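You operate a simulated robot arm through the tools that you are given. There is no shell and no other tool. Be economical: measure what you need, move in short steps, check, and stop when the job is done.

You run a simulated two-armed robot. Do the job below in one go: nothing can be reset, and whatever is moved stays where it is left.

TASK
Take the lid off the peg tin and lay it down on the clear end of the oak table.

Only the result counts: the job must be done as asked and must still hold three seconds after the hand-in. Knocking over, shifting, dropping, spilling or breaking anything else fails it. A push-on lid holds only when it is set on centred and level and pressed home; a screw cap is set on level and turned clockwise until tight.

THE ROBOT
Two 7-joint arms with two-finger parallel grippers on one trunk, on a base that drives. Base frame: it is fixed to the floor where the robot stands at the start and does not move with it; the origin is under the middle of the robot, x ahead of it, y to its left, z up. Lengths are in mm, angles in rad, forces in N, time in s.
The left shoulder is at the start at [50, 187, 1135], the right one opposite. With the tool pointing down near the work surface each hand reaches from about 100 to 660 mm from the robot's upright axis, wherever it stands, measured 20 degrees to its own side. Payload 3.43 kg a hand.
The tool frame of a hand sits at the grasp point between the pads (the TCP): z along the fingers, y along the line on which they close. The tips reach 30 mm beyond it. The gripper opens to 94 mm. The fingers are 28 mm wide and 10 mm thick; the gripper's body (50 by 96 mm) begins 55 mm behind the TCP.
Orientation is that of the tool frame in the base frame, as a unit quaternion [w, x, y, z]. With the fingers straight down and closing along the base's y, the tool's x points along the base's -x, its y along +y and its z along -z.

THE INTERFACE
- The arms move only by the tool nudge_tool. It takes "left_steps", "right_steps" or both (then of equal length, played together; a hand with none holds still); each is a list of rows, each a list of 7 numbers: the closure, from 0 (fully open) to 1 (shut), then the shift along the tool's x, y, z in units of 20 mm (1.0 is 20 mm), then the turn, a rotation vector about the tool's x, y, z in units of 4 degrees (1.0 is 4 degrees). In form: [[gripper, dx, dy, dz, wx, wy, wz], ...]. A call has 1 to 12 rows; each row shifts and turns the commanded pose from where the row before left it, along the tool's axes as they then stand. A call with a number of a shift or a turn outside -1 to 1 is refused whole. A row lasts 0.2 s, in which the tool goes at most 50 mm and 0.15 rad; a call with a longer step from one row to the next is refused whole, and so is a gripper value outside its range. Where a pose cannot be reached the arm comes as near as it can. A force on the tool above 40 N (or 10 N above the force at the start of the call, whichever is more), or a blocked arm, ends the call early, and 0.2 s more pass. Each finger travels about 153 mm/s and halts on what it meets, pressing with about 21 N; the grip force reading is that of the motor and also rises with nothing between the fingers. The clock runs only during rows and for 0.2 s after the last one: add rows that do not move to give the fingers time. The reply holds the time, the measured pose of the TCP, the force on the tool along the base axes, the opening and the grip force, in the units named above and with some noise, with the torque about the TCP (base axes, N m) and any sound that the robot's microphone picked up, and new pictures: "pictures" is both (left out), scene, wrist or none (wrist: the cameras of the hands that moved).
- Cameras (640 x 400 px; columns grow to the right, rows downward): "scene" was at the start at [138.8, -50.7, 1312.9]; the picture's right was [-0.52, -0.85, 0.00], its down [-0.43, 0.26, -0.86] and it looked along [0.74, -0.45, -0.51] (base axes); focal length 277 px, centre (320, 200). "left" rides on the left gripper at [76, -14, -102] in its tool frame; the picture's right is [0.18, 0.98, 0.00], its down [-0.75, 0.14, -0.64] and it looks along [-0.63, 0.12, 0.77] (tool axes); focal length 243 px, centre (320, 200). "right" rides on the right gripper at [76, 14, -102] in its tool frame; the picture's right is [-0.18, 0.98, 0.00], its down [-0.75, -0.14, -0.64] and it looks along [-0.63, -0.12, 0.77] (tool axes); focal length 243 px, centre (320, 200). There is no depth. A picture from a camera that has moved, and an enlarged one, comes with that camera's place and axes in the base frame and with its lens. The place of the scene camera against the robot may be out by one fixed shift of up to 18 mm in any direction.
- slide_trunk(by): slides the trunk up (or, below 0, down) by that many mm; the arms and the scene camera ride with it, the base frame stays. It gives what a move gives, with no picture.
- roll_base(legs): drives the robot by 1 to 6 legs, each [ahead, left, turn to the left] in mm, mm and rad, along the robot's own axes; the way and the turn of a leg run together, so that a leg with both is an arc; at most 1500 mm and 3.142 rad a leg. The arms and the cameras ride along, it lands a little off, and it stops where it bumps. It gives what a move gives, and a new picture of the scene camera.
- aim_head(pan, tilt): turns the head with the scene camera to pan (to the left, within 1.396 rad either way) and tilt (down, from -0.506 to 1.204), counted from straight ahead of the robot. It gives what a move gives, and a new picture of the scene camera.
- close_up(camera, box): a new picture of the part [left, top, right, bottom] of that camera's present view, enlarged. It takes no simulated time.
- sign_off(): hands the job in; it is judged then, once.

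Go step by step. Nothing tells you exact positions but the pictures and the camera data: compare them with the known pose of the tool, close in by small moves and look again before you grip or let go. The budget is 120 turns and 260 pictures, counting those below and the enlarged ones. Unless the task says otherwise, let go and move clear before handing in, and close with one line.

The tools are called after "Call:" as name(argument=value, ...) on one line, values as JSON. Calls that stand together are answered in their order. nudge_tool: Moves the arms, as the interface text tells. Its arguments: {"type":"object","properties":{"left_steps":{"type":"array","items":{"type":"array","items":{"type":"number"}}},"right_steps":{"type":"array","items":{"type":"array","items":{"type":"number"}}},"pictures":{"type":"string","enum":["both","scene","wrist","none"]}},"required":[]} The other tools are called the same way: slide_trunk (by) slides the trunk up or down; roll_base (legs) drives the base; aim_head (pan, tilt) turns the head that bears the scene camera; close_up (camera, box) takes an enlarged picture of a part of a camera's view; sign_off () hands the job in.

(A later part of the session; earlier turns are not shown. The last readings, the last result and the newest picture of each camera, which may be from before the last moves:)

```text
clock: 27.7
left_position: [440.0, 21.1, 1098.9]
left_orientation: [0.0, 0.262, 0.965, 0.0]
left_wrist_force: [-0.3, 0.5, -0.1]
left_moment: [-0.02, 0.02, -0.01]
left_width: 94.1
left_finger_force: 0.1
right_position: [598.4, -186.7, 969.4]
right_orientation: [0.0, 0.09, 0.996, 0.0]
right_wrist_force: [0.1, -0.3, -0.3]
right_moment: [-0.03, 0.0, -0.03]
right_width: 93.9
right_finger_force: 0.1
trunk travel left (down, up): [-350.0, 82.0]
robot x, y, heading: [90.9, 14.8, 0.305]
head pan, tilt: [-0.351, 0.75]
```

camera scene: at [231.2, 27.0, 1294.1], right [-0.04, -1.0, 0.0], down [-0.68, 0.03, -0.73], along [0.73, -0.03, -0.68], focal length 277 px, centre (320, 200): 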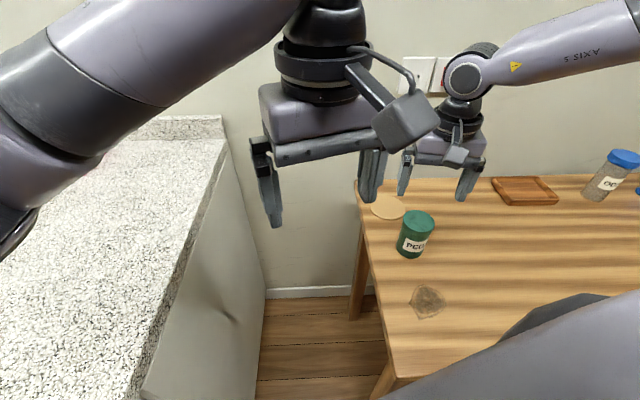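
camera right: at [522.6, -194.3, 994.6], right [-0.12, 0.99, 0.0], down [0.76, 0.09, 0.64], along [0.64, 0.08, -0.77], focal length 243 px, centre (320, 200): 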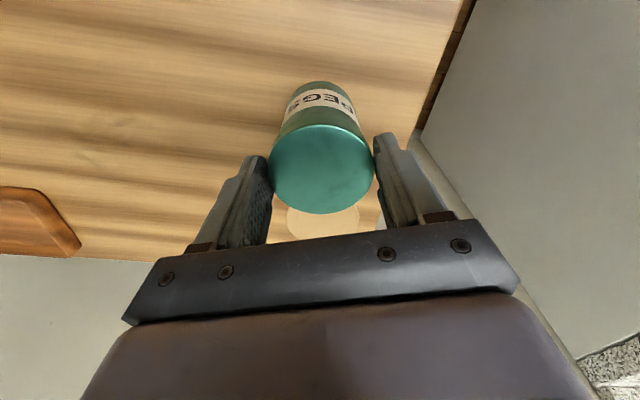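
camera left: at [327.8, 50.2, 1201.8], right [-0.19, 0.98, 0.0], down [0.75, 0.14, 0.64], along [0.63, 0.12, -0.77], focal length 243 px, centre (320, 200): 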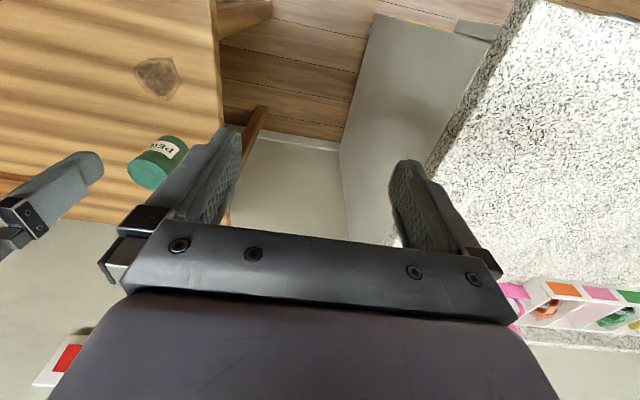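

The yaw went as planned. Now I'll pitch the left tool up toward 60° from straight down.

Call:
nudge_tool(left_steps=[[0, 0, 0, 0, 0, -1, 0], [0, 0, 0, 0, 0, -1, 0], [0, 0, 0, 0, 0, -1, 0], [0, 0, 0, 0, 0, -1, 0], [0, 0, 0, 0, 0, -1, 0], [0, 0, 0, 0, 0, -1, 0], [0, 0, 0, 0, 0, -1, 0], [0, 0, 0, 0, 0, -1, 0], [0, 0, 0, 0, 0, -1, 0], [0, 0, 0, 0, 0, -1, 0], [0, 0, 0, 0, 0, -1, 0], [0, 0, 0, 0, 0, -1, 0]], pictures="none")

Call:
nudge_tool(left_steps=[[0, 0, 0, 0, 0, -1, 0], [0, 0, 0, 0, 0, -1, 0], [0, 0, 0, 0, 0, -1, 0], [0, 0, 0, 0, 0, 0, 0]])

```text
clock: 30.3
left_position: [440.8, 21.3, 1099.1]
left_orientation: [0.393, 0.238, 0.882, -0.107]
left_wrist_force: [0.0, -0.6, -0.7]
left_moment: [0.0, 0.03, -0.03]
left_width: 93.9
left_finger_force: 0.0
right_position: [597.9, -187.0, 970.1]
right_orientation: [0.0, 0.091, 0.996, 0.001]
right_wrist_force: [0.1, -0.2, -0.8]
right_moment: [0.01, -0.01, -0.03]
right_width: 93.8
right_finger_force: 0.0
trunk travel left (down, up): [-350.0, 82.0]
robot x, y, heading: [89.1, 21.3, 0.303]
head pan, tilt: [-0.351, 0.75]
```

```text
clock: 31.3
left_position: [440.5, 21.1, 1099.7]
left_orientation: [0.483, 0.226, 0.836, -0.131]
left_wrist_force: [0.2, -0.5, -0.5]
left_moment: [-0.02, 0.02, -0.01]
left_width: 94.0
left_finger_force: 0.0
right_position: [598.8, -186.4, 968.9]
right_orientation: [0.0, 0.091, 0.996, 0.0]
right_wrist_force: [-0.7, 0.1, 0.6]
right_moment: [0.03, 0.04, -0.01]
right_width: 94.0
right_finger_force: 0.0
trunk travel left (down, up): [-350.0, 82.0]
robot x, y, heading: [89.1, 18.4, 0.305]
head pan, tilt: [-0.351, 0.75]
camera scene: at [231.2, 27.3, 1294.1], right [-0.04, -1.0, 0.0], down [-0.68, 0.03, -0.73], along [0.73, -0.03, -0.68], focal length 277 px, centre (320, 200)
camera left: at [323.6, 73.8, 1084.8], right [0.42, 0.89, -0.16], down [-0.08, 0.21, 0.97], along [0.91, -0.39, 0.16], focal length 243 px, centre (320, 200)
```

scene: 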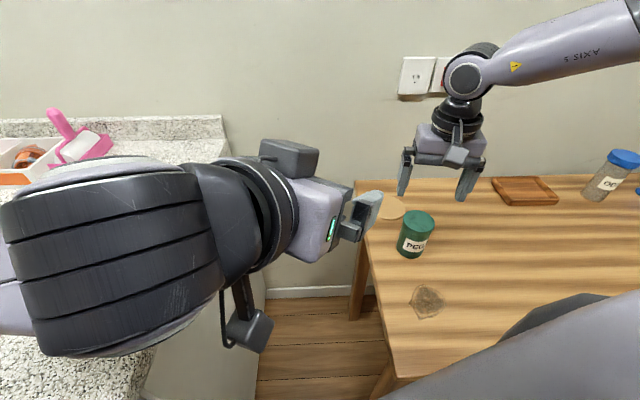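
left: 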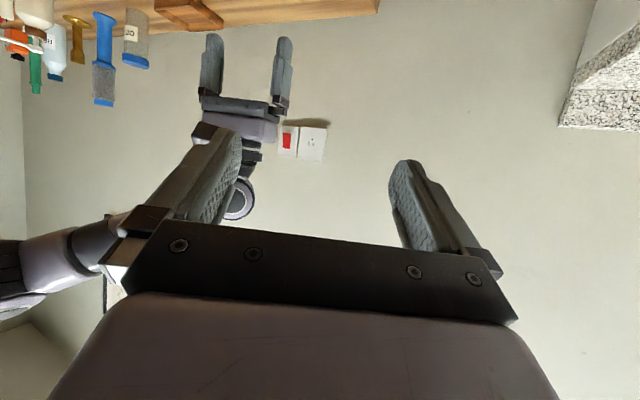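

The tilted pose worked: the fingers point toward (0.75, -0.44, -0.5). I'll move to a pre-grasp point 120 mm back from the tin along that line.

Call:
nudge_tool(left_steps=[[0, 0.5, -0.41, 0.94, 0, 0, 0], [0, 0.5, -0.41, 0.94, 0, 0, 0], [0, 0.5, -0.41, 0.94, 0, 0, 0], [0, 0.5, -0.41, 0.94, 0, 0, 0], [0, 0.5, -0.41, 0.94, 0, 0, 0], [0, 0.5, -0.41, 0.94, 0, 0, 0], [0, 0.5, -0.41, 0.94, 0, 0, 0], [0, 0.5, -0.41, 0.94, 0, 0, 0], [0, 0.5, -0.41, 0.94, 0, 0, 0], [0, 0.5, -0.41, 0.94, 0, 0, 0], [0, 0.5, -0.41, 0.94, 0, 0, 0], [0, 0.5, -0.41, 0.94, 0, 0, 0]])

```text
clock: 33.4
left_position: [526.3, -76.1, 978.9]
left_orientation: [0.546, 0.245, 0.797, -0.073]
left_wrist_force: [-0.5, -0.2, -0.5]
left_moment: [0.0, -0.03, 0.02]
left_width: 94.0
left_finger_force: 0.1
right_position: [593.1, -183.2, 970.1]
right_orientation: [0.003, 0.088, 0.996, 0.001]
right_wrist_force: [-0.8, -0.1, 0.1]
right_moment: [0.0, 0.01, 0.03]
right_width: 93.7
right_finger_force: 0.0
trunk travel left (down, up): [-350.0, 82.0]
robot x, y, heading: [88.0, 17.8, 0.311]
head pan, tilt: [-0.351, 0.75]
stopped in row 10 (left hand): the arm was blocked; the commanded pose is now the measured one
camera scene: at [223.5, 28.2, 1293.3], right [-0.04, -1.0, 0.0], down [-0.68, 0.03, -0.74], along [0.74, -0.03, -0.68], focal length 277 px, centre (320, 200)
camera left: at [411.9, -25.2, 948.9], right [0.41, 0.91, -0.02], down [-0.26, 0.14, 0.96], along [0.87, -0.39, 0.29], focal length 243 px, centre (320, 200)
```

scene: 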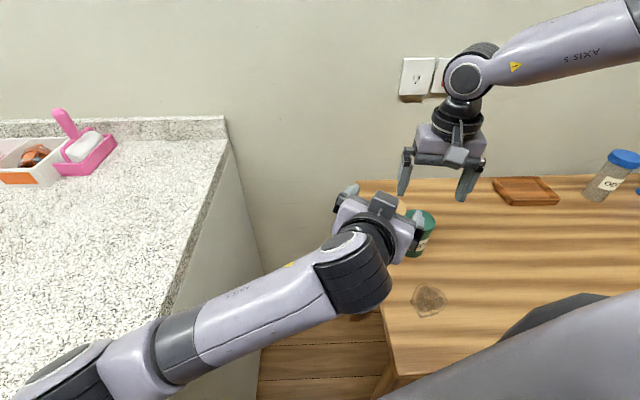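
left: 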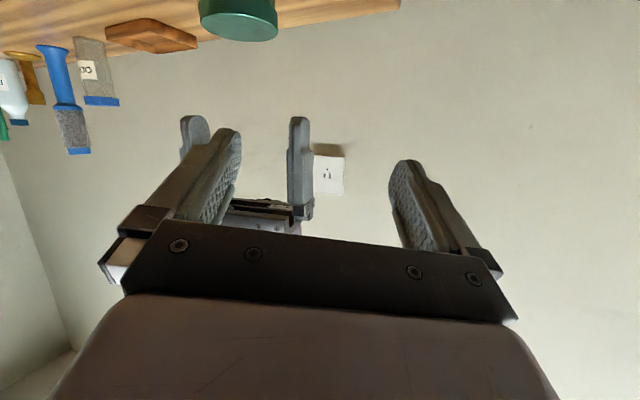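

The left arm was blocked, probably the elbow on the counter. I'll look left before moving on.

Call:
aim_head(pan=0.5, tilt=0.95)

```text
clock: 34.6
left_position: [525.8, -77.2, 980.6]
left_orientation: [0.545, 0.246, 0.798, -0.078]
left_wrist_force: [-0.1, -0.8, 0.9]
left_moment: [0.02, -0.01, -0.05]
left_width: 93.9
left_finger_force: 0.1
right_position: [594.5, -182.2, 973.7]
right_orientation: [0.004, 0.088, 0.996, -0.001]
right_wrist_force: [-0.1, -0.5, -0.1]
right_moment: [0.01, 0.0, -0.01]
right_width: 94.0
right_finger_force: 0.1
trunk travel left (down, up): [-350.0, 82.0]
robot x, y, heading: [83.5, 21.3, 0.31]
head pan, tilt: [0.499, 0.949]
camera scene: at [192.2, 86.1, 1279.3], right [0.72, -0.69, 0.01], down [-0.56, -0.59, -0.59], along [0.41, 0.42, -0.81], focal length 277 px, centre (320, 200)
```

scene: 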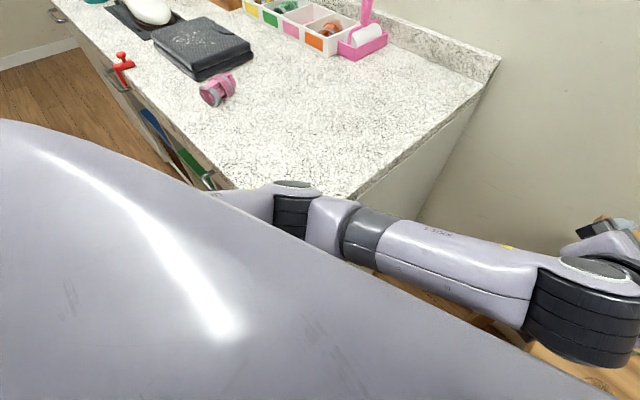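

The elbow has met the counter's corner. I'll lift the left hand, then move the base right and slightly back with a bit more left turn, so the elbow clears the counter and the right hand keeps its reach.

Call:
nudge_tool(left_steps=[[0, -0.69, 0, -0.5, 0, 0, 0], [0, -0.69, 0, -0.5, 0, 0, 0], [0, -0.69, 0, -0.5, 0, 0, 0], [0, -0.69, 0, -0.5, 0, 0, 0], [0, -0.69, 0, -0.5, 0, 0, 0], [0, 0, 0, 0, 0, 0, 0]], pictures="none")

Call:
roll_base(legs=[[-80, -102, 0]])

```text
clock: 36.2
left_position: [535.2, -34.9, 1024.2]
left_orientation: [0.526, 0.233, 0.818, -0.021]
left_wrist_force: [0.5, -0.8, 0.5]
left_moment: [0.02, 0.03, -0.01]
left_width: 94.0
left_finger_force: 0.1
right_position: [597.2, -187.4, 967.9]
right_orientation: [0.001, 0.089, 0.996, 0.003]
right_wrist_force: [0.0, 0.1, -0.2]
right_moment: [-0.02, 0.0, 0.01]
right_width: 94.1
right_finger_force: 0.1
trunk travel left (down, up): [-350.0, 82.0]
robot x, y, heading: [87.6, 18.8, 0.304]
head pan, tilt: [0.499, 0.949]
stopped in row 6 (left hand): the arm was blocked; the commanded pose is now the measured one
```

```text
clock: 37.7
left_position: [488.7, -151.8, 1025.2]
left_orientation: [0.527, 0.229, 0.818, -0.022]
left_wrist_force: [-0.6, -0.4, 0.0]
left_moment: [-0.02, 0.02, 0.01]
left_width: 94.1
left_finger_force: 0.1
right_position: [553.7, -304.7, 968.5]
right_orientation: [0.0, 0.089, 0.996, 0.0]
right_wrist_force: [0.9, 0.5, 0.2]
right_moment: [-0.01, 0.0, 0.01]
right_width: 94.0
right_finger_force: 0.1
trunk travel left (down, up): [-350.0, 82.0]
robot x, y, heading: [45.0, -104.1, 0.307]
head pan, tilt: [0.499, 0.949]
camera scene: at [152.3, -37.2, 1278.6], right [0.72, -0.69, 0.0], down [-0.56, -0.59, -0.58], along [0.4, 0.42, -0.81], focal length 277 px, centre (320, 200)
```

scene: 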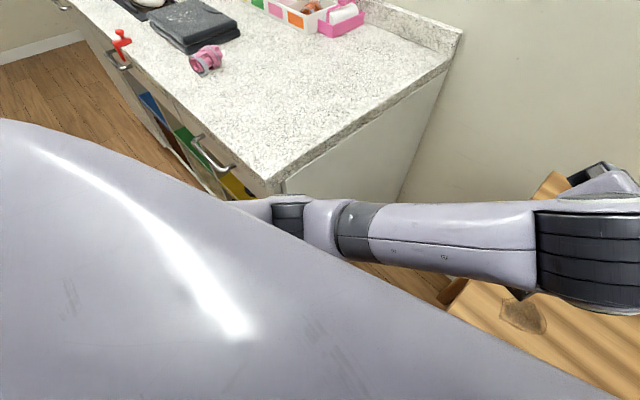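

The left arm is free of the counter. I'll turn a bit more left and look back at the tin.

Call:
roll_base(legs=[[0, 0, 0.15]])

Call:
aim_head(pan=-0.65, tilt=0.7)

```text
clock: 38.8
left_position: [490.9, -84.8, 1023.4]
left_orientation: [0.526, 0.169, 0.833, 0.018]
left_wrist_force: [0.1, -0.1, -0.8]
left_moment: [0.01, 0.01, -0.03]
left_width: 94.4
left_finger_force: 0.0
right_position: [576.4, -227.8, 968.9]
right_orientation: [0.0, 0.015, 1.0, -0.001]
right_wrist_force: [-0.2, -0.2, 0.3]
right_moment: [0.0, 0.0, -0.04]
right_width: 94.1
right_finger_force: 0.0
trunk travel left (down, up): [-350.0, 82.0]
robot x, y, heading: [42.5, -100.2, 0.461]
head pan, tilt: [0.499, 0.949]
camera scene: at [140.8, -21.8, 1278.5], right [0.82, -0.57, 0.0], down [-0.47, -0.67, -0.58], along [0.33, 0.48, -0.81], focal length 277 px, centre (320, 200)
```

scene: 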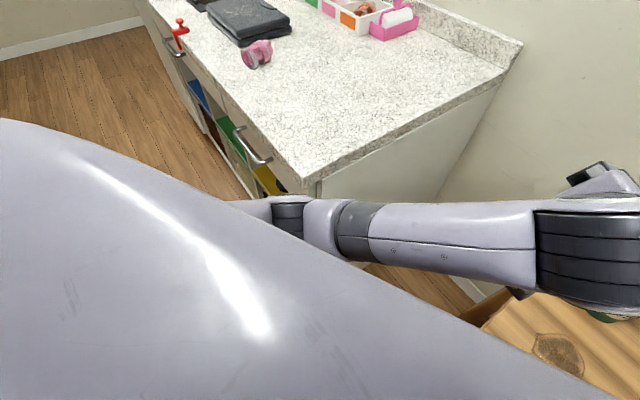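

```text
clock: 40.1
left_position: [491.5, -84.2, 1023.8]
left_orientation: [0.527, 0.168, 0.833, 0.018]
left_wrist_force: [-0.3, -0.4, 0.0]
left_moment: [0.01, 0.01, -0.03]
left_width: 94.1
left_finger_force: 0.0
right_position: [576.2, -227.4, 969.7]
right_orientation: [0.0, 0.015, 1.0, 0.0]
right_wrist_force: [0.0, 0.8, 0.0]
right_moment: [0.0, 0.0, 0.02]
right_width: 93.8
right_finger_force: 0.0
trunk travel left (down, up): [-350.0, 82.0]
robot x, y, heading: [42.0, -102.5, 0.458]
head pan, tilt: [-0.649, 0.7]
camera scene: at [182.5, -97.5, 1298.3], right [-0.19, -0.98, 0.0], down [-0.63, 0.12, -0.76], along [0.75, -0.14, -0.64], focal length 277 px, centre (320, 200)
```

scene: 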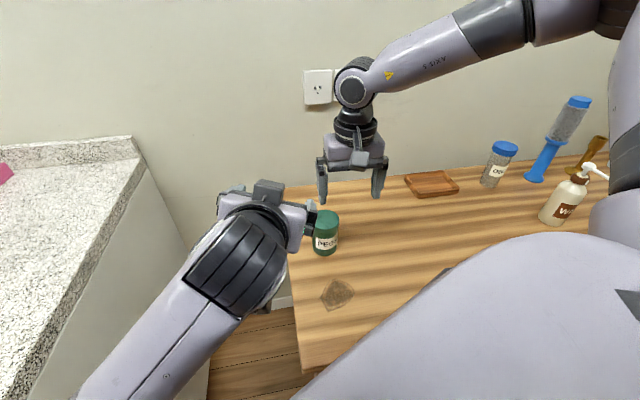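

The tin hasn't moved. I'll bring the right hand over the lid to test its reach, and meanwhile correct the left hand's roll, yaw and pitch.

Call:
nudge_tool(left_steps=[[0, 0, 0, 0, 0, 0, -0.835], [0, 0, 0, 0, 0, 0, -0.835], [0, 0, 0, 0, 0, 0, -0.835], [0, 0, 0, 0, 0, 0, -0.835], [0, 0, 0, 0, 0.92, 0, 0.458], [0, 0, 0, 0, 0.92, 0, 0.458], [0, 0, 0, 0, 0.92, 0, 0.458], [0, 0, 0, 0, 0.92, 0, 0.458], [0, 0, 0, 0, 0.92, 0, 0.458], [0, 0, 0, 0, 0, 0.75, 0], [0, 0, 0, 0, 0, 0.75, 0], [0, 0, 0, 0, 0, 0, 0]], right_steps=[[0, -0.2, 0.42, 0, 0, 0, 0], [0, -0.2, 0.42, 0, 0, 0, 0], [0, -0.2, 0.42, 0, 0, 0, 0], [0, -0.2, 0.42, 0, 0, 0, 0], [0, -0.2, 0.42, 0, 0, 0, 0], [0, 0, 0, 0.3, 0, 0, 0], [0, 0, 0, 0.3, 0, 0, 0], [0, 0, 0, 0, 0, 0, 0], [0, 0, 0, 0, 0, 0, 0], [0, 0, 0, 0, 0, 0, 0], [0, 0, 0, 0, 0, 0, 0], [0, 0, 0, 0, 0, 0, 0]])

```text
clock: 42.7
left_position: [494.6, -74.1, 1013.9]
left_orientation: [0.46, 0.223, 0.852, -0.117]
left_wrist_force: [-0.1, 0.4, 0.8]
left_moment: [0.01, 0.03, -0.04]
left_width: 94.0
left_finger_force: 0.0
right_position: [597.6, -186.6, 957.6]
right_orientation: [0.0, 0.016, 1.0, 0.0]
right_wrist_force: [0.7, -0.8, 0.2]
right_moment: [0.01, -0.03, -0.03]
right_width: 94.2
right_finger_force: 0.0
trunk travel left (down, up): [-350.0, 82.0]
robot x, y, heading: [42.3, -99.9, 0.453]
head pan, tilt: [-0.649, 0.7]
camera scene: at [182.4, -97.6, 1298.3], right [-0.19, -0.98, 0.0], down [-0.63, 0.12, -0.76], along [0.75, -0.14, -0.64], focal length 277 px, centre (320, 200)
camera right: at [523.6, -169.7, 1060.1], right [0.21, 0.98, 0.0], down [0.75, -0.16, 0.64], along [0.63, -0.14, -0.77], focal length 243 px, centre (320, 200)
camera left: at [375.4, -24.1, 1007.6], right [0.39, 0.91, -0.15], down [-0.04, 0.18, 0.98], along [0.92, -0.38, 0.11], focal length 243 px, centre (320, 200)
```

scene: 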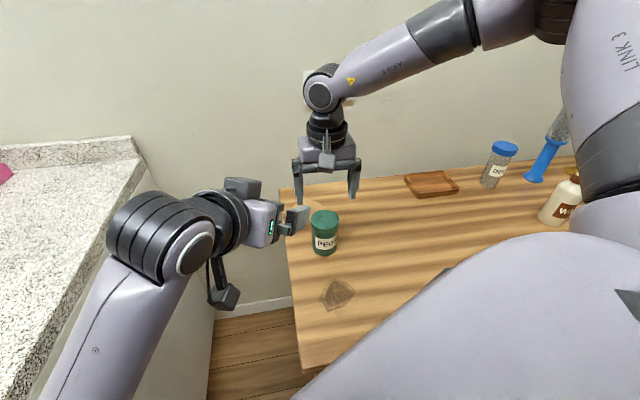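
right: 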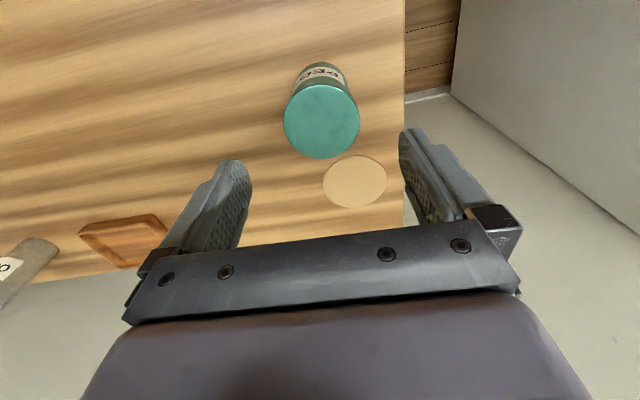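
left: 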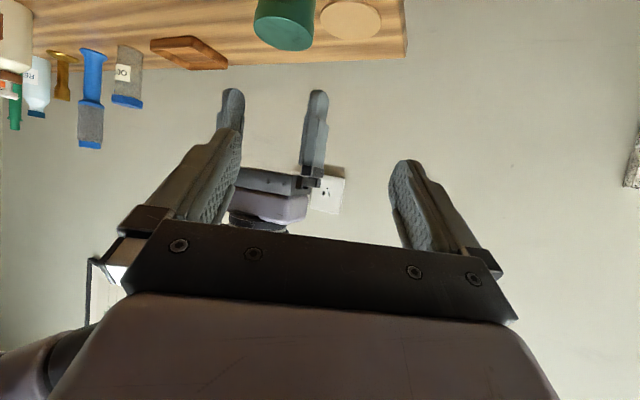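

Both hands are in workable places and the lid is still at (597.7, -185.7). I'll flatten the left pitch to about 50° so its wrist camera clears the table, bring it to the pre-grasp, and yaw the right hand to match.

Call:
nudge_tool(left_steps=[[0, 0, 0, 0, 0, 0.82, 0], [0, 0, 0, 0, 0, 0.82, 0], [0, 0.332, -0.296, 0.7125, 0, 0, 0], [0, 0.332, -0.296, 0.7125, 0, 0, 0], [0, 0.332, -0.296, 0.7125, 0, 0, 0], [0, 0.332, -0.296, 0.7125, 0, 0, 0], [0, 0.332, -0.296, 0.7125, 0, 0, 0], [0, 0.332, -0.296, 0.7125, 0, 0, 0], [0, 0.332, -0.296, 0.7125, 0, 0, 0], [0, 0.332, -0.296, 0.7125, 0, 0, 0], [0, 0, 0, 0, 0, 0, 0]], right_steps=[[0, 0, 0, -0.2, 0, 0, 1], [0, 0, 0, -0.2, 0, 0, 1], [0, 0, 0, -0.2, 0, 0, 1], [0, 0, 0, -0.2, 0, 0, 1], [0, 0, 0, -0.2, 0, 0, 1], [0, 0, 0, 0, 0, 0, 1], [0, 0, 0, 0, 0, 0, 1], [0, 0, 0, 0, 0, 0, 0], [0, 0, 0, 0, 0, 0, 0], [0, 0, 0, 0, 0, 0, 0], [0, 0, 0, 0, 0, 0, 0]])

```text
clock: 44.7
left_position: [527.4, -66.3, 887.2]
left_orientation: [0.391, 0.212, 0.894, -0.052]
left_wrist_force: [-0.3, -1.1, -0.1]
left_moment: [-0.03, 0.03, 0.01]
left_width: 94.0
left_finger_force: 0.1
right_position: [598.3, -185.6, 976.8]
right_orientation: [0.0, 0.256, 0.967, -0.001]
right_wrist_force: [-0.3, 0.1, -0.8]
right_moment: [-0.03, -0.03, -0.01]
right_width: 93.9
right_finger_force: 0.0
trunk travel left (down, up): [-350.0, 82.0]
robot x, y, heading: [43.0, -100.3, 0.457]
head pan, tilt: [-0.649, 0.7]
stopped in row 9 (left hand): the arm was blocked; the commanded pose is now the measured one
camera scene: at [182.4, -97.5, 1298.3], right [-0.19, -0.98, 0.0], down [-0.63, 0.12, -0.76], along [0.75, -0.14, -0.64], focal length 277 px, centre (320, 200)
camera right: at [540.0, -135.4, 1080.2], right [0.65, 0.76, 0.0], down [0.58, -0.5, 0.64], along [0.49, -0.42, -0.77], focal length 243 px, centre (320, 200)
camera left: at [404.7, -24.9, 902.1], right [0.3, 0.95, -0.06], down [0.08, 0.04, 1.0], along [0.95, -0.3, -0.06], focal length 243 px, centre (320, 200)
```

scene: 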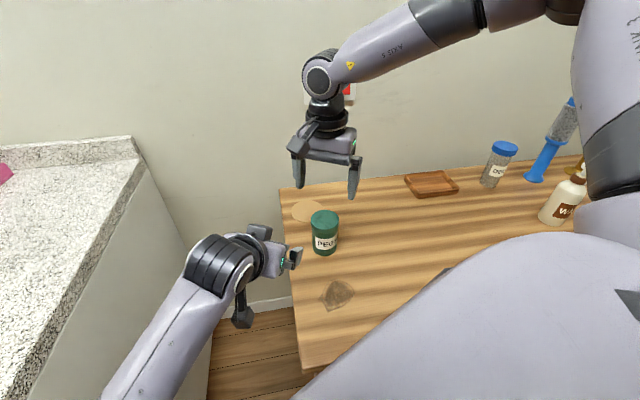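
right: 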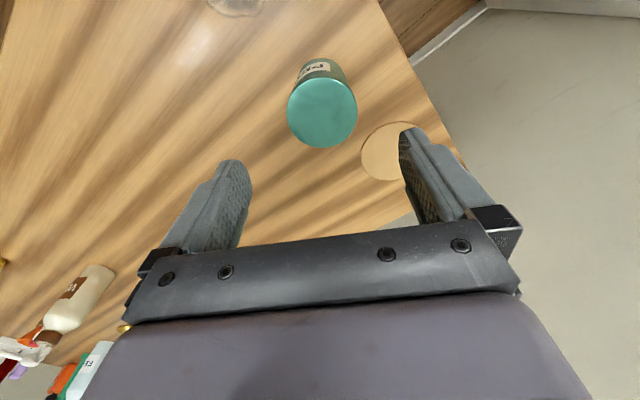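
left: 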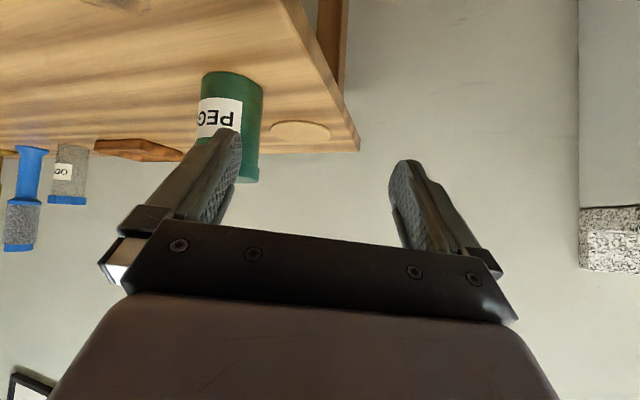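

The right hand's yaw went fine, but the left arm was blocked again. I'll look at the left arm to see why.

Call:
aim_head(pan=-0.1, tilt=1.0)

Call:
aim_head(pan=0.4, tilt=1.1)

```text
clock: 45.6
left_position: [526.1, -65.2, 888.3]
left_orientation: [0.393, 0.211, 0.894, -0.052]
left_wrist_force: [0.5, 0.5, -0.1]
left_moment: [-0.02, 0.02, -0.01]
left_width: 94.2
left_finger_force: 0.1
right_position: [598.3, -186.1, 976.8]
right_orientation: [0.0, 0.257, 0.966, -0.001]
right_wrist_force: [0.4, 0.6, -0.5]
right_moment: [-0.02, -0.02, -0.01]
right_width: 94.1
right_finger_force: 0.1
trunk travel left (down, up): [-350.0, 82.0]
robot x, y, heading: [44.7, -104.2, 0.461]
head pan, tilt: [-0.099, 1.0]
camera scene: at [164.3, -57.1, 1275.0], right [0.35, -0.94, 0.0], down [-0.79, -0.3, -0.54], along [0.51, 0.19, -0.84], focal length 277 px, centre (320, 200)
```

scene: 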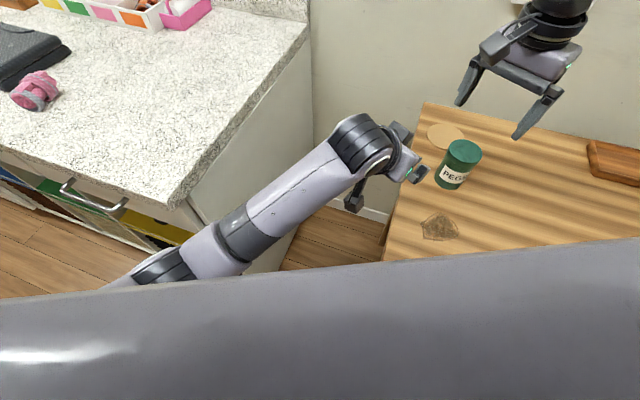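

```text
clock: 46.6
left_position: [527.4, -65.4, 888.4]
left_orientation: [0.392, 0.211, 0.894, -0.052]
left_wrist_force: [1.0, 0.0, -0.5]
left_moment: [-0.01, 0.0, -0.02]
left_width: 94.0
left_finger_force: 0.0
right_position: [597.5, -186.0, 976.9]
right_orientation: [-0.001, 0.256, 0.967, 0.0]
right_wrist_force: [0.0, 0.2, 0.1]
right_moment: [-0.03, 0.02, 0.0]
right_width: 94.1
right_finger_force: 0.0
trunk travel left (down, up): [-350.0, 82.0]
robot x, y, heading: [42.9, -100.9, 0.461]
head pan, tilt: [0.4, 1.1]
camera scene: at [140.3, -33.8, 1268.3], right [0.76, -0.65, 0.0], down [-0.58, -0.67, -0.45], along [0.3, 0.34, -0.89], focal length 277 px, centre (320, 200)
```

scene: 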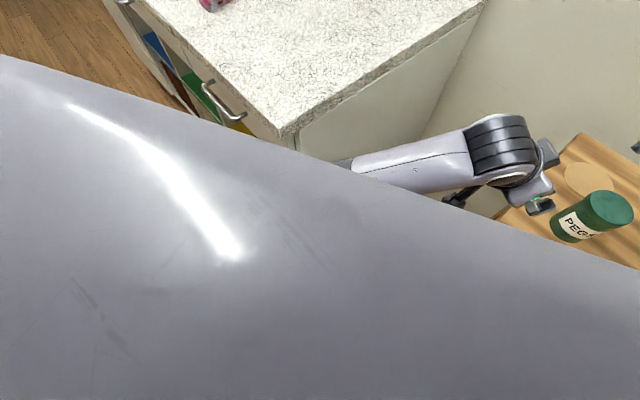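

The elbow is being pressed against the robot's own body, because the tin lies too far across for the left arm. I'll pull the left hand back, turn the robot right so that the tin is nearer its middle, and then drive closer.

Call:
nudge_tool(left_steps=[[0, 0.155, 0.268, -0.875, 0, 0, 0], [0, 0.155, 0.268, -0.875, 0, 0, 0], [0, 0.155, 0.268, -0.875, 0, 0, 0], [0, 0.155, 0.268, -0.875, 0, 0, 0], [0, 0.155, 0.268, -0.875, 0, 0, 0], [0, 0.155, 0.268, -0.875, 0, 0, 0], [0, 0.155, 0.268, -0.875, 0, 0, 0], [0, 0.155, 0.268, -0.875, 0, 0, 0], [0, 0.155, 0.268, -0.875, 0, 0, 0], [0, 0.155, 0.268, -0.875, 0, 0, 0], [0, 0.155, 0.268, -0.875, 0, 0, 0], [0, 0, 0, 0, 0, 0, 0]], right_steps=[[0, 0.3, 0, -0.3, 0, 0, -1], [0, 0.3, 0, -0.3, 0, 0, -1], [0, 0.3, 0, -0.3, 0, 0, -1], [0, 0.3, 0, -0.3, 0, 0, -1], [0, 0.3, 0, -0.3, 0, 0, -1], [0, 0.3, 0, -0.3, 0, 0, 0], [0, 0.3, 0, 0, 0, 0, 0], [0, 0.3, 0, 0, 0, 0, 0], [0, 0, 0, 0, 0, 0, 0], [0, 0, 0, 0, 0, 0, 0], [0, 0, 0, 0, 0, 0, 0], [0, 0, 0, 0, 0, 0, 0]], pictures="none")

```text
clock: 49.2
left_position: [399.8, 49.1, 1000.3]
left_orientation: [0.392, 0.211, 0.894, -0.052]
left_wrist_force: [-1.6, 0.3, 0.0]
left_moment: [-0.02, -0.01, -0.02]
left_width: 93.8
left_finger_force: 0.1
right_position: [552.7, -172.6, 1013.1]
right_orientation: [0.001, 0.085, 0.996, 0.001]
right_wrist_force: [-0.2, 0.9, -0.7]
right_moment: [-0.02, 0.02, -0.02]
right_width: 93.9
right_finger_force: 0.1
trunk travel left (down, up): [-350.0, 82.0]
robot x, y, heading: [43.9, -100.2, 0.463]
head pan, tilt: [0.4, 1.1]
```

Call:
roll_base(legs=[[0, 0, -0.36], [35, 10, 0]])

Call:
aim_head(pan=-0.25, tilt=0.8)

```text
clock: 51.1
left_position: [446.6, -66.2, 1000.4]
left_orientation: [0.378, 0.367, 0.842, -0.122]
left_wrist_force: [0.0, 0.9, 0.7]
left_moment: [-0.01, 0.02, 0.0]
left_width: 94.1
left_finger_force: 0.1
right_position: [510.9, -327.6, 1012.9]
right_orientation: [0.001, 0.259, 0.966, 0.0]
right_wrist_force: [0.9, 0.3, 0.0]
right_moment: [-0.1, 0.07, -0.01]
right_width: 93.7
right_finger_force: 0.1
trunk travel left (down, up): [-350.0, 82.0]
robot x, y, heading: [58.8, -87.6, 0.107]
head pan, tilt: [0.4, 1.1]
camera scene: at [175.1, -53.0, 1268.4], right [0.48, -0.88, 0.0], down [-0.78, -0.43, -0.45], along [0.4, 0.22, -0.89], focal length 277 px, centre (320, 200)
```

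scene: 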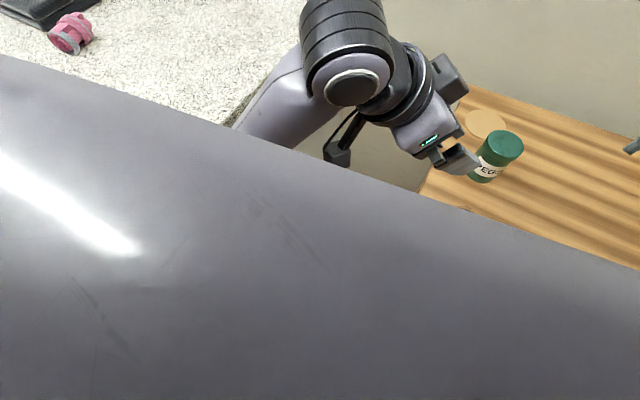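

```text
clock: 52.2
left_position: [445.2, -65.3, 999.9]
left_orientation: [0.376, 0.367, 0.842, -0.121]
left_wrist_force: [-0.3, 0.5, -0.7]
left_moment: [0.0, -0.04, 0.02]
left_width: 93.8
left_finger_force: 0.0
right_position: [511.9, -325.7, 1011.5]
right_orientation: [0.0, 0.26, 0.966, 0.0]
right_wrist_force: [0.2, 0.0, -0.3]
right_moment: [0.0, -0.01, 0.01]
right_width: 93.9
right_finger_force: 0.0
trunk travel left (down, up): [-350.0, 82.0]
robot x, y, heading: [65.1, -85.4, 0.103]
head pan, tilt: [-0.25, 0.799]
camera scene: at [200.0, -95.0, 1290.0], right [-0.14, -0.99, 0.0], down [-0.71, 0.1, -0.7], along [0.69, -0.1, -0.72], focal length 277 px, centre (320, 200)
```

scene: 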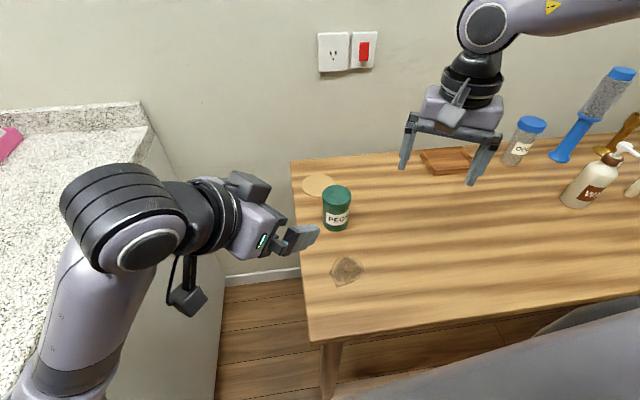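

The base is at (63, -86). I'll try 40 mm closer.

Call:
roll_base(legs=[[40, 0, 0]])

```text
clock: 53.0
left_position: [445.7, -64.9, 1000.3]
left_orientation: [0.377, 0.368, 0.842, -0.122]
left_wrist_force: [0.6, 0.6, 0.2]
left_moment: [0.03, 0.01, 0.02]
left_width: 94.1
left_finger_force: 0.0
right_position: [512.8, -323.9, 1012.3]
right_orientation: [0.0, 0.26, 0.966, 0.0]
right_wrist_force: [-0.5, -0.1, 0.1]
right_moment: [-0.02, 0.01, -0.01]
right_width: 94.1
right_finger_force: 0.0
trunk travel left (down, up): [-350.0, 82.0]
robot x, y, heading: [60.9, -83.1, 0.101]
head pan, tilt: [-0.25, 0.799]
stopped in leg 1: the robot was blocked; the commanded pose is now the measured one
camera scene: at [200.3, -93.1, 1290.1], right [-0.15, -0.99, 0.0], down [-0.71, 0.1, -0.7], along [0.69, -0.1, -0.72], focal length 277 px, centre (320, 200)
```

scene: 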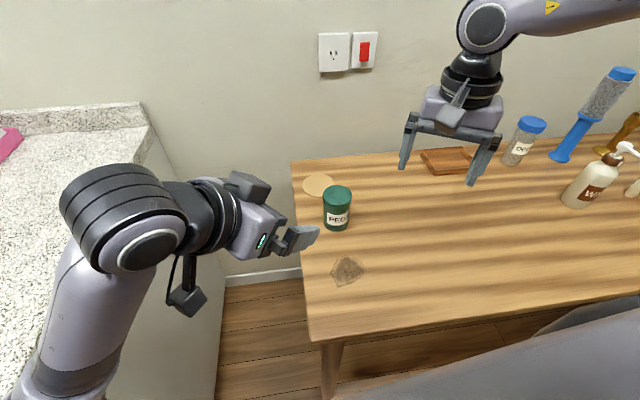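

The table blocks the base here at x of about 61. I'll raise the trunk, which may lengthen the usable reach downward, and test the right hand over the lid.

Call:
slide_trunk(by=80)

```text
clock: 54.2
left_position: [447.3, -65.5, 1080.7]
left_orientation: [0.376, 0.366, 0.842, -0.121]
left_wrist_force: [-0.6, 0.7, 0.1]
left_moment: [-0.02, 0.0, 0.01]
left_width: 93.9
left_finger_force: 0.1
right_position: [512.4, -324.2, 1092.8]
right_orientation: [0.001, 0.26, 0.966, 0.0]
right_wrist_force: [0.2, 0.5, -0.2]
right_moment: [0.01, 0.0, 0.02]
right_width: 93.9
right_finger_force: 0.0
trunk travel left (down, up): [-430.0, 2.0]
robot x, y, heading: [58.3, -86.2, 0.105]
head pan, tilt: [-0.25, 0.799]
```

Call:
nudge_tool(right_steps=[[0, -0.02, 0.68, 0.555, 0, 0, 0], [0, -0.02, 0.68, 0.555, 0, 0, 0], [0, -0.02, 0.68, 0.555, 0, 0, 0], [0, -0.02, 0.68, 0.555, 0, 0, 0], [0, -0.02, 0.68, 0.555, 0, 0, 0], [0, -0.02, 0.68, 0.555, 0, 0, 0], [0, -0.02, 0.68, 0.555, 0, 0, 0], [0, -0.02, 0.68, 0.555, 0, 0, 0], [0, -0.02, 0.68, 0.555, 0, 0, 0], [0, -0.02, 0.68, 0.555, 0, 0, 0], [0, -0.02, 0.68, 0.555, 0, 0, 0], [0, -0.02, 0.68, 0.555, 0, 0, 0]], pictures="scene")

```text
clock: 56.8
left_position: [446.1, -64.6, 1080.7]
left_orientation: [0.376, 0.367, 0.842, -0.121]
left_wrist_force: [0.6, 0.1, 0.7]
left_moment: [0.01, 0.0, -0.01]
left_width: 93.9
left_finger_force: 0.1
right_position: [556.4, -244.9, 1004.1]
right_orientation: [0.0, 0.26, 0.966, 0.001]
right_wrist_force: [0.5, -0.4, 0.5]
right_moment: [0.02, 0.03, -0.03]
right_width: 93.9
right_finger_force: 0.1
right hand out of reach, approached as far as the arm can: row 8, 9, 10, 11, 12
trunk travel left (down, up): [-430.0, 2.0]
robot x, y, heading: [58.2, -83.3, 0.101]
head pan, tilt: [-0.25, 0.799]
camera scene: at [200.3, -93.1, 1370.1], right [-0.15, -0.99, 0.0], down [-0.71, 0.1, -0.7], along [0.69, -0.1, -0.72], focal length 277 px, centre (320, 200)
```

scene: 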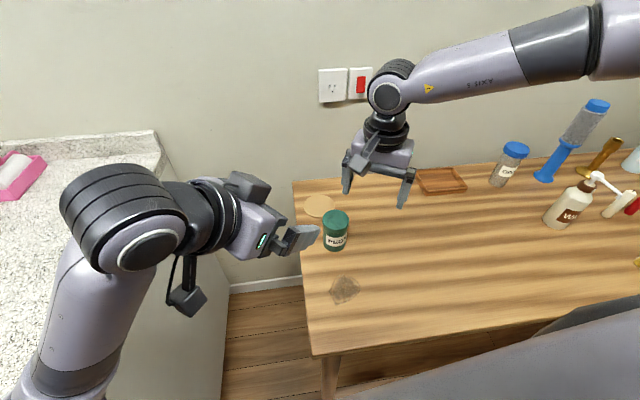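

The limit is a horizontal radius of about 435 mm from the shoulder. I'll turn left by 0.1 rad, which brings the right shoulder nearer, and check the left arm's access from here with the trunk up.

Call:
roll_base(legs=[[0, 0, 0.1]])

```text
clock: 57.7
left_position: [443.3, -25.4, 1079.9]
left_orientation: [0.381, 0.325, 0.859, -0.103]
left_wrist_force: [0.0, -0.7, -0.3]
left_moment: [-0.06, 0.0, 0.01]
left_width: 93.9
left_finger_force: 0.0
right_position: [569.4, -194.3, 1002.9]
right_orientation: [0.0, 0.211, 0.977, 0.0]
right_wrist_force: [-0.4, 0.3, 0.1]
right_moment: [0.02, -0.02, 0.01]
right_width: 94.2
right_finger_force: 0.1
trunk travel left (down, up): [-430.0, 2.0]
robot x, y, heading: [57.4, -80.2, 0.203]
head pan, tilt: [-0.25, 0.799]
camera scene: at [200.2, -79.0, 1370.1], right [-0.05, -1.0, 0.0], down [-0.72, 0.03, -0.7], along [0.7, -0.03, -0.72], focal length 277 px, centre (320, 200)
```

scene: 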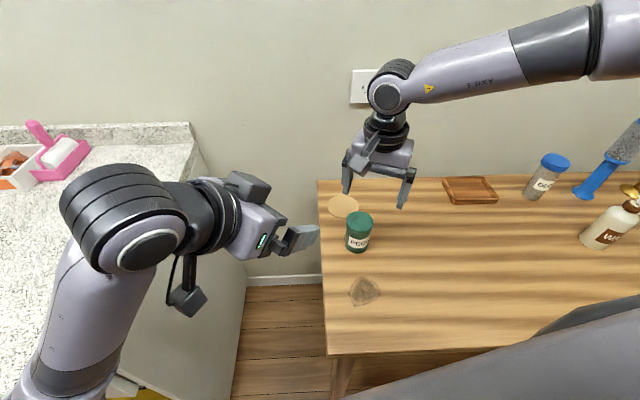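

The left tool now points at -36°. I'll level its roll, set the pitch to about 54°, and go to the pre-grasp.

Call:
nudge_tool(left_steps=[[0, 0, 0, 0, 0, 0, -0.72], [0, 0, 0, 0, 0, 0, -0.72], [0, 0, 0, 0, 0, -0.92, 0], [0, 0, 0, 0, 0, -0.92, 0], [0, 0.4, -0.195, 1.0, 0, 0, 0], [0, 0.4, -0.195, 1.0, 0, 0, 0], [0, 0.4, -0.195, 1.0, 0, 0, 0], [0, 0.4, -0.195, 1.0, 0, 0, 0], [0, 0.4, -0.195, 1.0, 0, 0, 0], [0, 0.4, -0.195, 1.0, 0, 0, 0], [0, 0, 0, 0, 0, 0, 0]], pictures="scene")

```text
clock: 60.1
left_position: [485.0, -86.2, 970.0]
left_orientation: [0.432, 0.272, 0.848, -0.139]
left_wrist_force: [-0.7, 0.5, 0.0]
left_moment: [0.03, -0.01, -0.02]
left_width: 93.8
left_finger_force: 0.1
right_position: [570.6, -194.2, 1004.4]
right_orientation: [0.0, 0.212, 0.977, 0.0]
right_wrist_force: [0.2, 0.2, 0.5]
right_moment: [-0.02, -0.04, -0.02]
right_width: 93.8
right_finger_force: 0.0
trunk travel left (down, up): [-430.0, 2.0]
robot x, y, heading: [57.7, -81.9, 0.2]
head pan, tilt: [-0.25, 0.799]
camera scene: at [200.2, -79.2, 1370.1], right [-0.05, -1.0, 0.0], down [-0.72, 0.03, -0.7], along [0.7, -0.03, -0.72], focal length 277 px, centre (320, 200)
```

scene: 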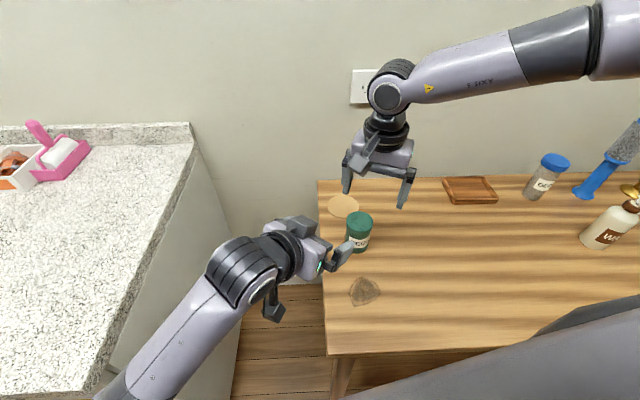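

It's working this time. I'll go on to the pre-grasp.

Call:
nudge_tool(left_steps=[[0, 0.318, -0.144, 0.786, 0, 0, 0], [0, 0.318, -0.144, 0.786, 0, 0, 0], [0, 0.318, -0.144, 0.786, 0, 0, 0], [0, 0.318, -0.144, 0.786, 0, 0, 0], [0, 0.318, -0.144, 0.786, 0, 0, 0], [0, 0, 0, 0, 0, 0, 0]])

```text
clock: 61.5
left_position: [514.8, -124.0, 898.9]
left_orientation: [0.432, 0.272, 0.849, -0.138]
left_wrist_force: [-0.1, 0.3, -0.3]
left_moment: [0.02, 0.01, 0.01]
left_width: 93.8
left_finger_force: 0.1
right_position: [570.2, -194.8, 1003.1]
right_orientation: [0.001, 0.211, 0.978, 0.0]
right_wrist_force: [0.2, 0.2, 0.1]
right_moment: [0.0, 0.02, -0.02]
right_width: 93.9
right_finger_force: 0.0
trunk travel left (down, up): [-430.0, 2.0]
robot x, y, heading: [60.0, -87.1, 0.203]
head pan, tilt: [-0.25, 0.799]
camera scene: at [200.2, -79.2, 1370.1], right [-0.05, -1.0, 0.0], down [-0.72, 0.03, -0.7], along [0.7, -0.03, -0.72], focal length 277 px, centre (320, 200)
camera left: at [401.2, -60.4, 898.2], right [0.48, 0.86, -0.15], down [0.02, 0.16, 0.99], along [0.87, -0.48, 0.06], focal length 243 px, centre (320, 200)
```

scene: 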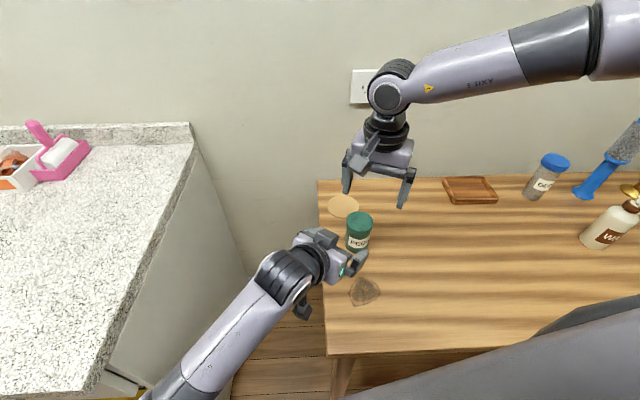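
left: 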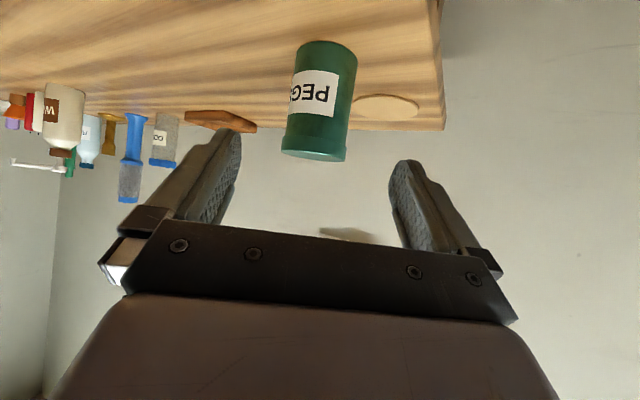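

The left hand is in place for its straight approach. Next I'll test the right hand over the lid, tilted 12° about its closing axis to gain reach.

Call:
nudge_tool(right_steps=[[0, 0, 0, 0, 0, -1, 0], [0, 0, 0, 0, 0, -1, 0], [0, 0, 0, 0, 0, -1, 0], [0, -0.155, 0.248, 0.5, 0, 0, 0], [0, -0.155, 0.248, 0.5, 0, 0, 0], [0, -0.155, 0.248, 0.5, 0, 0, 0], [0, -0.155, 0.248, 0.5, 0, 0, 0], [0, 0, 0, 0, 0, 0, 0]])

```text
clock: 63.3
left_position: [513.5, -123.3, 899.1]
left_orientation: [0.432, 0.272, 0.849, -0.139]
left_wrist_force: [1.2, -0.3, -0.3]
left_moment: [-0.02, 0.0, -0.04]
left_width: 93.9
left_finger_force: 0.1
right_position: [582.4, -210.9, 983.2]
right_orientation: [0.103, 0.211, 0.972, -0.02]
right_wrist_force: [0.1, -0.4, -0.7]
right_moment: [0.0, -0.04, 0.0]
right_width: 93.8
right_finger_force: 0.0
right hand out of reach, approached as far as the arm can: row 4, 5, 6, 7
trunk travel left (down, up): [-430.0, 2.0]
robot x, y, heading: [57.1, -81.1, 0.205]
head pan, tilt: [-0.25, 0.799]
camera scene: at [200.2, -79.3, 1370.1], right [-0.05, -1.0, 0.0], down [-0.72, 0.03, -0.7], along [0.7, -0.03, -0.72], focal length 277 px, centre (320, 200)
camera right: at [502.8, -158.8, 1067.4], right [0.57, 0.82, 0.04], down [0.49, -0.38, 0.78], along [0.66, -0.43, -0.62], focal length 243 px, centre (320, 200)
```

scene: 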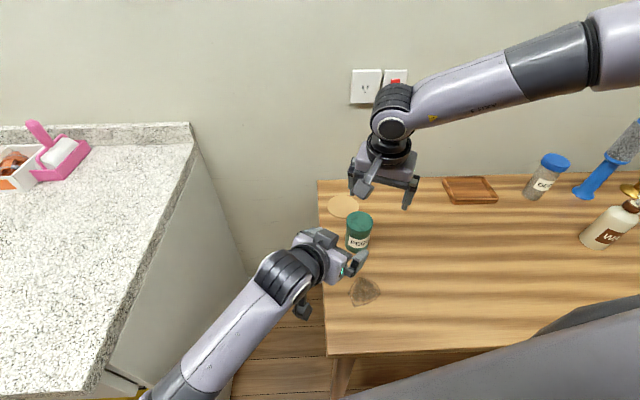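
right: 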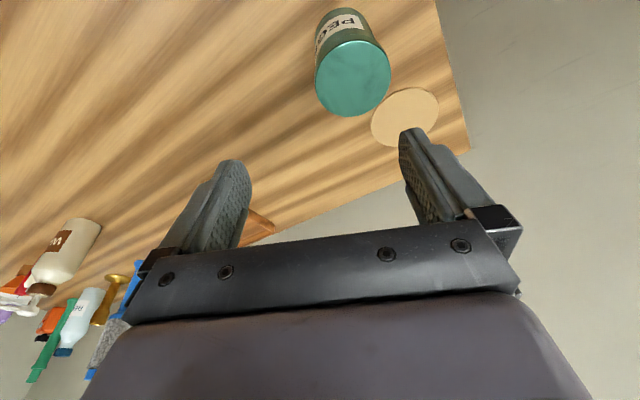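

The right arm's inward limit still bites. I'll turn another 0.13 rad left as a compromise and test both hands.

Call:
roll_base(legs=[[0, 0, 0.13]])

```text
clock: 64.3
left_position: [515.6, -64.7, 898.7]
left_orientation: [0.441, 0.216, 0.864, -0.111]
left_wrist_force: [0.1, 0.1, 0.3]
left_moment: [0.01, -0.01, -0.02]
left_width: 94.1
left_finger_force: 0.2
right_position: [595.2, -143.3, 982.7]
right_orientation: [0.103, 0.148, 0.984, -0.015]
right_wrist_force: [0.3, -0.2, 0.1]
right_moment: [0.01, 0.0, -0.03]
right_width: 94.1
right_finger_force: 0.2
trunk travel left (down, up): [-430.0, 2.0]
robot x, y, heading: [59.6, -85.7, 0.332]
head pan, tilt: [-0.25, 0.799]
camera scene: at [198.0, -61.2, 1370.1], right [0.08, -1.0, 0.0], down [-0.71, -0.06, -0.7], along [0.69, 0.06, -0.72], focal length 277 px, centre (320, 200)
```

scene: 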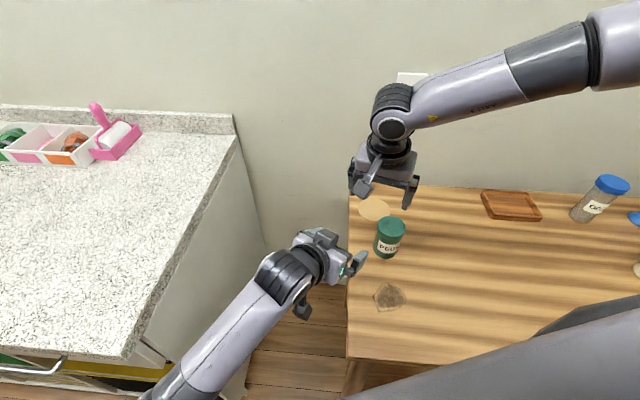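

Call:
nudge_tool(right_steps=[[0, 0, 0, 0, 0, 1, 0], [0, 0, 0, 0, 0, 1, 0], [0, 0, 0, 0, 0, 1, 0], [0, -0.2, -0.5, 0.35, 0, 0, 0], [0, -0.2, -0.5, 0.35, 0, 0, 0], [0, -0.2, -0.5, 0.35, 0, 0, 0], [0, -0.2, -0.5, 0.35, 0, 0, 0], [0, 0, 0, 0, 0, 0, 0]], left_steps=[[0, 0, 0, 0, 0, 0.75, 0], [0, -0.19, -0.567, 0.325, 0, 0, 0], [0, -0.19, -0.567, 0.325, 0, 0, 0], [0, -0.19, -0.567, 0.325, 0, 0, 0], [0, -0.19, -0.567, 0.325, 0, 0, 0], [0, -0.19, -0.567, 0.325, 0, 0, 0], [0, -0.19, -0.567, 0.325, 0, 0, 0], [0, 0, 0, 0, 0, 0, 0]])

```text
clock: 65.7
left_position: [525.0, -51.9, 837.1]
left_orientation: [0.388, 0.22, 0.895, -0.032]
left_wrist_force: [-0.4, 0.1, 0.0]
left_moment: [-0.02, 0.0, 0.01]
left_width: 94.2
left_finger_force: 0.1
right_position: [595.9, -179.4, 961.9]
right_orientation: [-0.001, 0.147, 0.989, 0.0]
right_wrist_force: [-0.1, -0.5, -0.4]
right_moment: [-0.03, 0.01, -0.03]
right_width: 94.2
right_finger_force: 0.0
right hand out of reach, approached as far as the arm can: row 3
trunk travel left (down, up): [-430.0, 2.0]
robot x, y, heading: [58.5, -87.1, 0.333]
head pan, tilt: [-0.25, 0.799]
stopped in row 7 (left hand): the arm was blocked; the commanded pose is now the measured one
camera scene: at [198.0, -61.4, 1370.1], right [0.08, -1.0, 0.0], down [-0.71, -0.06, -0.7], along [0.69, 0.06, -0.72], focal length 277 px, centre (320, 200)
camera right: at [527.9, -142.5, 1064.8], right [0.46, 0.89, 0.0], down [0.68, -0.35, 0.64], along [0.57, -0.3, -0.77], focal length 243 px, centre (320, 200)
camera left: at [402.6, -11.7, 854.0], right [0.3, 0.95, -0.02], down [0.08, 0.0, 1.0], along [0.95, -0.3, -0.07], focal length 243 px, centre (320, 200)
```

scene: 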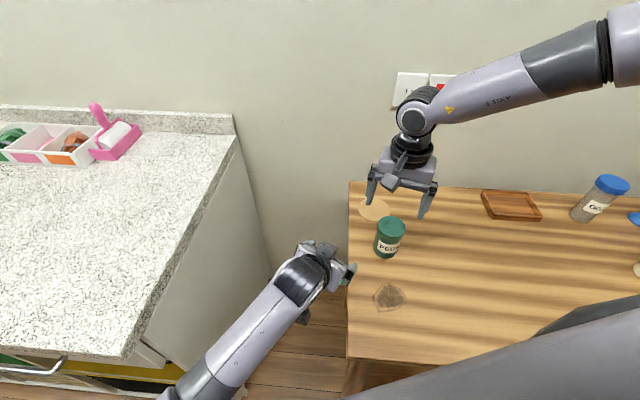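
right: 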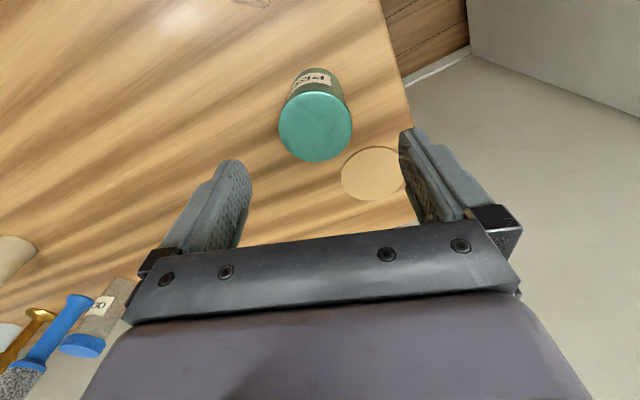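
left: 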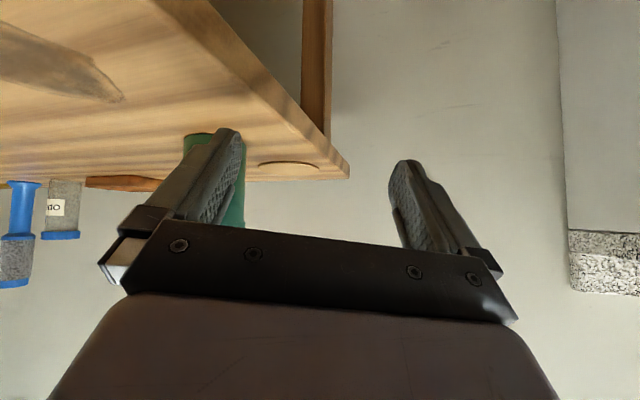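

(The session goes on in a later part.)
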